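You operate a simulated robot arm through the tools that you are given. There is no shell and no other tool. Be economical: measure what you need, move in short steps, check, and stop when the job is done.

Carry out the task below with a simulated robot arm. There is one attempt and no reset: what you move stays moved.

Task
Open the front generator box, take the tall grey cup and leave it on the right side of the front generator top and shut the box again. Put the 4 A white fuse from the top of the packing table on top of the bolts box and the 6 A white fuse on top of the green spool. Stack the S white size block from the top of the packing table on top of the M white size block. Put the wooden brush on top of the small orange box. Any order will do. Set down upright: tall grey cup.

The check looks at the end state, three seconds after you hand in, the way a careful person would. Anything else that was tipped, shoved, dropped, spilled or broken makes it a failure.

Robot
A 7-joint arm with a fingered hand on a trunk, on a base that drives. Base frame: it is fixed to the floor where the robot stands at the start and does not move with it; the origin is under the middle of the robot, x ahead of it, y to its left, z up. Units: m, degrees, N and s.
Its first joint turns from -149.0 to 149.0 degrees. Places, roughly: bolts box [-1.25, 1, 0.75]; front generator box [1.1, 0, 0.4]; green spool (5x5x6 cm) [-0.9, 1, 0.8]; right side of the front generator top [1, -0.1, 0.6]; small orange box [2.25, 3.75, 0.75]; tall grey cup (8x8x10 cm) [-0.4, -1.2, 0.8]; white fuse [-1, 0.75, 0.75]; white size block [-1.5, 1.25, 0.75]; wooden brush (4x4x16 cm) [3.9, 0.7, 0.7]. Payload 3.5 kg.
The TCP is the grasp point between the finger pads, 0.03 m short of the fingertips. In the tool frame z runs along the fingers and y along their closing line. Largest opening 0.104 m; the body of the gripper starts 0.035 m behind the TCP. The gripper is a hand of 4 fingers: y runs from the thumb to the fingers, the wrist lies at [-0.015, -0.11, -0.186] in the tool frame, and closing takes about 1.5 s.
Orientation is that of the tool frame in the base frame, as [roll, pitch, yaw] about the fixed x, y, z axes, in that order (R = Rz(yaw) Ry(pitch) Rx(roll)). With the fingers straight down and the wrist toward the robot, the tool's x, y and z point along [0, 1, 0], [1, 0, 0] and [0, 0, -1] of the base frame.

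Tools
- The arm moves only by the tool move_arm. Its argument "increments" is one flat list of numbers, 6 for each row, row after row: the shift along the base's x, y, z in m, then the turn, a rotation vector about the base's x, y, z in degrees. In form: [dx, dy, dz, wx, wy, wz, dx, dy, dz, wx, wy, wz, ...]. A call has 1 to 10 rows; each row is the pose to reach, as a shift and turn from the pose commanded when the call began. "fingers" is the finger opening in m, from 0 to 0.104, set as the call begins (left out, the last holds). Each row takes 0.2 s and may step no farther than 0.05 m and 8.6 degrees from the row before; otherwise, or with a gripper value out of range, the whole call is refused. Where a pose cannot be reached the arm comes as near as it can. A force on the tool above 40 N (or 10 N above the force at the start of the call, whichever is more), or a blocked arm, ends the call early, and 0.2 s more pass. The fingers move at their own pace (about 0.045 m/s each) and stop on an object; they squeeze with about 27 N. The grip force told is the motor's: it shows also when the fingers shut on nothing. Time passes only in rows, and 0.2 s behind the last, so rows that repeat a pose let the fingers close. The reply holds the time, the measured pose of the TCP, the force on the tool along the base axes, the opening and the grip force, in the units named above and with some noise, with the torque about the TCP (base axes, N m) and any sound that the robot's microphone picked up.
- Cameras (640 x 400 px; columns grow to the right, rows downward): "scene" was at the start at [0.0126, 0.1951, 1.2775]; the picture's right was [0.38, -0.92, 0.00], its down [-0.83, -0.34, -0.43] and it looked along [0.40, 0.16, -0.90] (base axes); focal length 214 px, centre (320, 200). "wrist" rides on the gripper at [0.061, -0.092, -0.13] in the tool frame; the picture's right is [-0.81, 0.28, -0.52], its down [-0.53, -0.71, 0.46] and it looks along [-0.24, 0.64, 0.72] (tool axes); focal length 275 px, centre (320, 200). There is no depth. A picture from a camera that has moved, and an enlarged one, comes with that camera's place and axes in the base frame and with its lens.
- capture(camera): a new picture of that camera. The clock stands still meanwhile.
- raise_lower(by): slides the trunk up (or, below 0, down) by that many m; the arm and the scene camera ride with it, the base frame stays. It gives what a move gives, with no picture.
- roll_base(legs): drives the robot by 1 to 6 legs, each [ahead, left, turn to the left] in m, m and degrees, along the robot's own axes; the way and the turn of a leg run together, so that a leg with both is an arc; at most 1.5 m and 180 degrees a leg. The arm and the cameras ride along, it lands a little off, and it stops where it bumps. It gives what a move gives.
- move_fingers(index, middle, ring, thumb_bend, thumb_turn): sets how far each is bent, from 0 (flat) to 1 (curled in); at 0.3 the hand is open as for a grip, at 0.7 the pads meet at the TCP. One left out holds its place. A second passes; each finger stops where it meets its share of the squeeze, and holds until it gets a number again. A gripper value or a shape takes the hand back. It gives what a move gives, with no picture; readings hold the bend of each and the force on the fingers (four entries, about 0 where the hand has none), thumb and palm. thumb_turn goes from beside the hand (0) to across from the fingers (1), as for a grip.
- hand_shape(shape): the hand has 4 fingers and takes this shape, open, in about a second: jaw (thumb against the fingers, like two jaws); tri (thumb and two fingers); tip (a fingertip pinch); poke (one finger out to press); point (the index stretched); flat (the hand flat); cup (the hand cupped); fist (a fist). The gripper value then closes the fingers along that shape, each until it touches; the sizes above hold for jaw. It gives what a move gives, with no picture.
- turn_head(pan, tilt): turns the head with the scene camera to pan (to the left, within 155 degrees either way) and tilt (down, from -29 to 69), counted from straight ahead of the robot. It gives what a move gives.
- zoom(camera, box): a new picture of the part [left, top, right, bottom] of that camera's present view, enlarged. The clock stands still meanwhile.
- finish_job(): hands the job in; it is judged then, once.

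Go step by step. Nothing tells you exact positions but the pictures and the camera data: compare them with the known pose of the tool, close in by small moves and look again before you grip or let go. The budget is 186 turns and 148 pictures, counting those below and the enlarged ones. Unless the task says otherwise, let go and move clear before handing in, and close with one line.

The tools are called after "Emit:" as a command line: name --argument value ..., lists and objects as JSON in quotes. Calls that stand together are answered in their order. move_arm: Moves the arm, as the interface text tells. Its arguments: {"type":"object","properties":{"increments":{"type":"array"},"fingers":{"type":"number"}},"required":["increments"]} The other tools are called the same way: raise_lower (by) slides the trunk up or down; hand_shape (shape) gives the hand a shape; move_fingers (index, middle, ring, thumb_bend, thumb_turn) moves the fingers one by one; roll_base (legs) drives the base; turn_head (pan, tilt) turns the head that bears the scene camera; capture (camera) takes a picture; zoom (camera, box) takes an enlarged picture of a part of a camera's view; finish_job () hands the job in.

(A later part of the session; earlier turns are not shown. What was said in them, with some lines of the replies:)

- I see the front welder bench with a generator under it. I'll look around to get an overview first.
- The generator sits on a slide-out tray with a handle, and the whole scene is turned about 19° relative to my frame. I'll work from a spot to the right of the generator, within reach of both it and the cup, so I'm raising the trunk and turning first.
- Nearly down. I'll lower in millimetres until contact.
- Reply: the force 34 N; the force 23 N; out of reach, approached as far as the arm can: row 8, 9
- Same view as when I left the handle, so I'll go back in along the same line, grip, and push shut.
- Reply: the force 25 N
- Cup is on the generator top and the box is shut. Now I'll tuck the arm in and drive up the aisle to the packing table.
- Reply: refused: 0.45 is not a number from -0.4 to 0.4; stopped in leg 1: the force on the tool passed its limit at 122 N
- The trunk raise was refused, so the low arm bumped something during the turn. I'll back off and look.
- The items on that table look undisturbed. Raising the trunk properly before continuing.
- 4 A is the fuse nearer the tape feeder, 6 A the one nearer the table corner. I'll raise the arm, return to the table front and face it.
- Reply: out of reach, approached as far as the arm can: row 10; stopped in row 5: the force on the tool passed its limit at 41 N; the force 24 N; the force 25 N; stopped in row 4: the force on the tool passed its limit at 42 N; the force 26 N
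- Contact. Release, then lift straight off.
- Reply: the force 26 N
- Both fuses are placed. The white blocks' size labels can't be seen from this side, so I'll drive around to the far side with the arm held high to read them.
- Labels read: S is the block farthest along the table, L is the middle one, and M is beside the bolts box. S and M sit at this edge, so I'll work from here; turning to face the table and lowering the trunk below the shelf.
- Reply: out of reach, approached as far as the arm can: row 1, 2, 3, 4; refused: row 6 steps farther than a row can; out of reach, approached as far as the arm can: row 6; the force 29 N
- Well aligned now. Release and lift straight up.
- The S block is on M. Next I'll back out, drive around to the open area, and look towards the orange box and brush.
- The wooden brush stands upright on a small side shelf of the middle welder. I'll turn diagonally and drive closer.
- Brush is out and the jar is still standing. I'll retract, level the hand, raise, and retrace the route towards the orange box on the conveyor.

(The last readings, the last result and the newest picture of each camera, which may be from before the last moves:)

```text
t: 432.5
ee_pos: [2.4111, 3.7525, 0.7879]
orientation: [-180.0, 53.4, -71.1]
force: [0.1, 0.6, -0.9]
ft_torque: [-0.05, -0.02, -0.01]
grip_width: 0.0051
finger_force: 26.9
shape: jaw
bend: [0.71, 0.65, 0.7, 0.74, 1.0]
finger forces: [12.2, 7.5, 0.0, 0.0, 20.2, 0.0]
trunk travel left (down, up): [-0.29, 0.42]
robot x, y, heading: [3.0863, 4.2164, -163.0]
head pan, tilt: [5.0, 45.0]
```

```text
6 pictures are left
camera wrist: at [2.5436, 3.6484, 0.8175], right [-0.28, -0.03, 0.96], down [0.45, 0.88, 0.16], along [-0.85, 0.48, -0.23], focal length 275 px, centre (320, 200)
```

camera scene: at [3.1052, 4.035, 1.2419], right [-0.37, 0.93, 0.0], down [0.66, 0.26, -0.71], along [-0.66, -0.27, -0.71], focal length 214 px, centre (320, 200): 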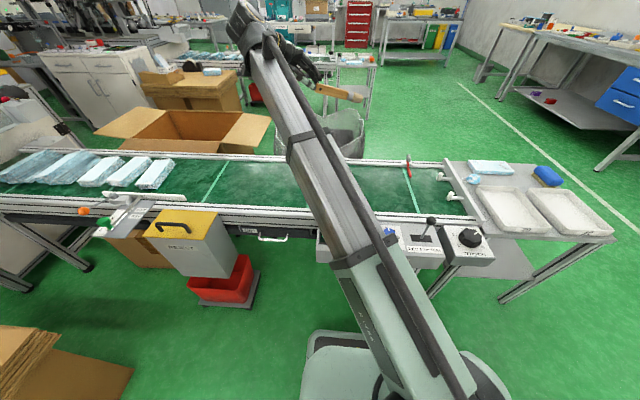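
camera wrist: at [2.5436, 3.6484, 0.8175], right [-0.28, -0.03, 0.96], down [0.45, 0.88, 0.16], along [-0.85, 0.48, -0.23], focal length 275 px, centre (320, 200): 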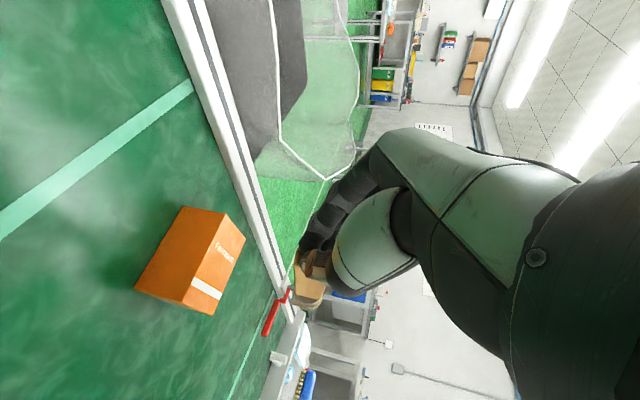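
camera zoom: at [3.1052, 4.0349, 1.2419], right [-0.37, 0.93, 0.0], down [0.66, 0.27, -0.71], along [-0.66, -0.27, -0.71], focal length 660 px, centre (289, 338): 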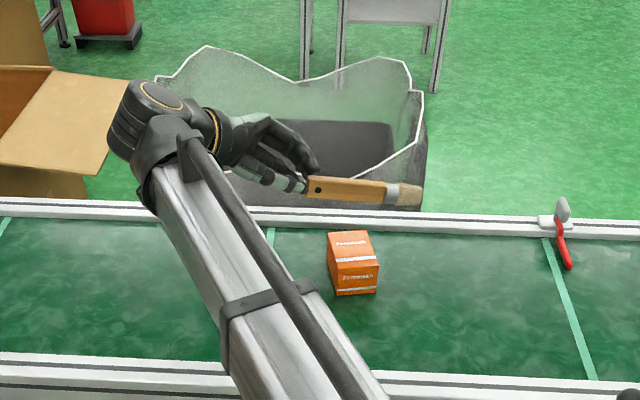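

Emit:
move_arm --increments '[-0.004, -0.006, -0.03, 0, 0, 0, -0.004, -0.006, -0.055, 0, 0, 0, -0.004, -0.006, -0.07, 0, 0, 0]'

Emit:
zoom --camera "scene" --box '[290, 130, 390, 210]'

```text
t: 433.3
ee_pos: [2.4057, 3.7468, 0.7179]
orientation: [-180.0, 53.5, -71.1]
force: [0.6, 0.2, -0.7]
ft_torque: [0.01, 0.0, 0.01]
grip_width: 0.0053
finger_force: 27.4
shape: jaw
bend: [0.71, 0.65, 0.7, 0.74, 1.0]
finger forces: [12.5, 7.6, 0.0, 0.1, 20.3, 0.0]
trunk travel left (down, up): [-0.29, 0.42]
robot x, y, heading: [3.0903, 4.2112, -163.1]
head pan, tilt: [5.0, 45.0]
```

```text
5.00 times, centred on (340, 170) of scene
camera zoom: at [3.1052, 4.0349, 1.2419], right [-0.37, 0.93, 0.0], down [0.66, 0.27, -0.71], along [-0.66, -0.27, -0.71], focal length 1072 px, centre (220, 350)
```

zoom: 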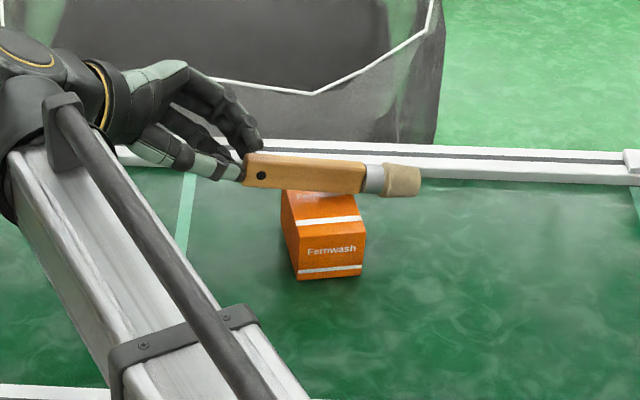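

Emit:
move_arm --increments '[0, 0, -0.003, 0, 0, 0, 0, 0, -0.006, 0, 0, 0, 0, 0, -0.009, 0, 0, 0, 0, 0, -0.012, 0, 0, 0]'

Emit:
zoom --camera "scene" --box '[290, 130, 390, 210]'

```text
t: 434.3
ee_pos: [2.4047, 3.7463, 0.7082]
orientation: [-180.0, 53.4, -71.1]
force: [-0.3, 0.4, 0.1]
ft_torque: [-0.02, 0.03, 0.02]
grip_width: 0.0054
finger_force: 27.1
shape: jaw
bend: [0.71, 0.65, 0.7, 0.74, 1.0]
finger forces: [0.0, 9.9, 0.0, 0.0, 0.0, 0.0]
trunk travel left (down, up): [-0.29, 0.42]
robot x, y, heading: [3.0906, 4.2134, -163.0]
head pan, tilt: [5.0, 45.0]
```

```text
5.00 times, centred on (340, 170) of scene
camera zoom: at [3.1052, 4.0349, 1.2419], right [-0.37, 0.93, 0.0], down [0.66, 0.27, -0.71], along [-0.66, -0.27, -0.71], focal length 1072 px, centre (220, 350)
```

zoom: 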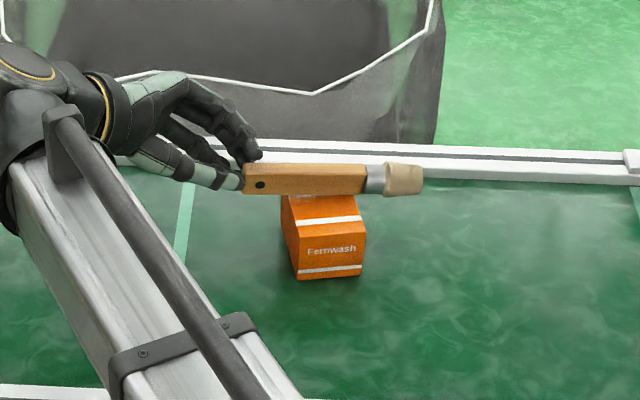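

Emit:
move_arm --increments '[0, 0, 0, 0, 0, 0, 0, 0, 0, 0, 0, 0, 0, 0, 0, 0, 0, 0]' --fingers 0.05

Emit:
zoom --camera "scene" --box '[290, 130, 390, 210]'

```text
t: 435.1
ee_pos: [2.405, 3.7471, 0.7079]
orientation: [180.0, 53.5, -71.2]
force: [-0.3, 0.0, -0.1]
ft_torque: [0.0, -0.03, -0.04]
grip_width: 0.0496
finger_force: 0.0
shape: jaw
bend: [0.74, 0.45, 0.42, 0.71, 1.0]
finger forces: [0.0, 0.1, 0.0, 0.0, 0.0, 0.1]
trunk travel left (down, up): [-0.29, 0.42]
robot x, y, heading: [3.0907, 4.2126, -162.8]
head pan, tilt: [5.0, 45.0]
```

```text
5.00 times, centred on (340, 170) of scene
camera zoom: at [3.1052, 4.0349, 1.2419], right [-0.37, 0.93, 0.0], down [0.66, 0.27, -0.71], along [-0.66, -0.27, -0.71], focal length 1072 px, centre (220, 350)
```

zoom: 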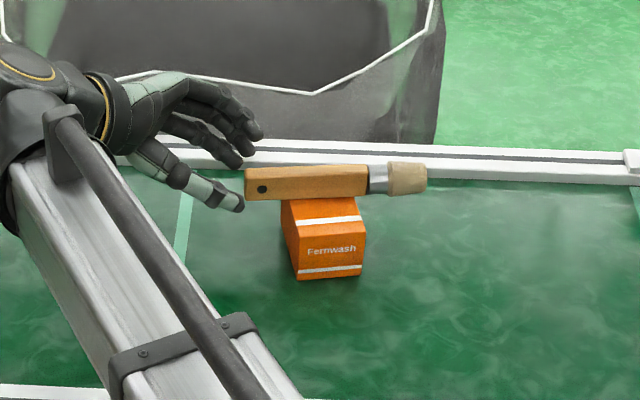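

Emit:
move_arm --increments '[0.005, -0.015, 0.012, 0, 0, 0, 0.013, -0.038, 0.03, 0, 0, 0, 0.022, -0.064, 0.05, 0, 0, 0, 0.031, -0.091, 0.08, 0, 0, 0, 0.031, -0.091, 0.12, 0, 0, 0, 0.031, -0.091, 0.16, 0, 0, 0, 0.031, -0.091, 0.2, 0, 0, 0]'

Emit:
zoom --camera "scene" --box '[290, 130, 390, 210]'

```text
t: 436.7
ee_pos: [2.4339, 3.6561, 0.9084]
orientation: [179.9, 53.5, -71.1]
force: [-0.5, 0.7, -0.1]
ft_torque: [-0.01, 0.01, 0.0]
grip_width: 0.0497
finger_force: 0.0
shape: jaw
bend: [0.74, 0.45, 0.42, 0.71, 1.0]
finger forces: [0.0, 0.0, 0.0, 0.0, 0.0, 0.1]
trunk travel left (down, up): [-0.29, 0.42]
robot x, y, heading: [3.0869, 4.2104, -162.9]
head pan, tilt: [5.0, 45.0]
```

```text
5.00 times, centred on (340, 170) of scene
camera zoom: at [3.1052, 4.0348, 1.2418], right [-0.37, 0.93, 0.0], down [0.66, 0.27, -0.71], along [-0.66, -0.27, -0.71], focal length 1072 px, centre (220, 350)
```

zoom: 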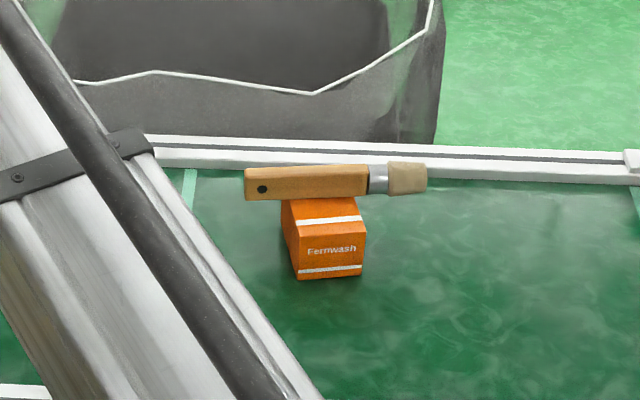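

The brush rests stably on the orange box and the hand is clear. Every other part was checked as it was done, so I'm handing in.

Emit:
finish_job

```text
The job is handed in.
```

The job is handed in. The tall grey cup stands upright on the right side of the front generator top and the box is shut. The 4 A fuse is on the bolts box and the 6 A fuse on the green spool. The S block is on the M block, and the brush lies on the small orange box. The one mishap was that the arm bumped into something by the spool-plate table during a turn; I saw nothing moved there.
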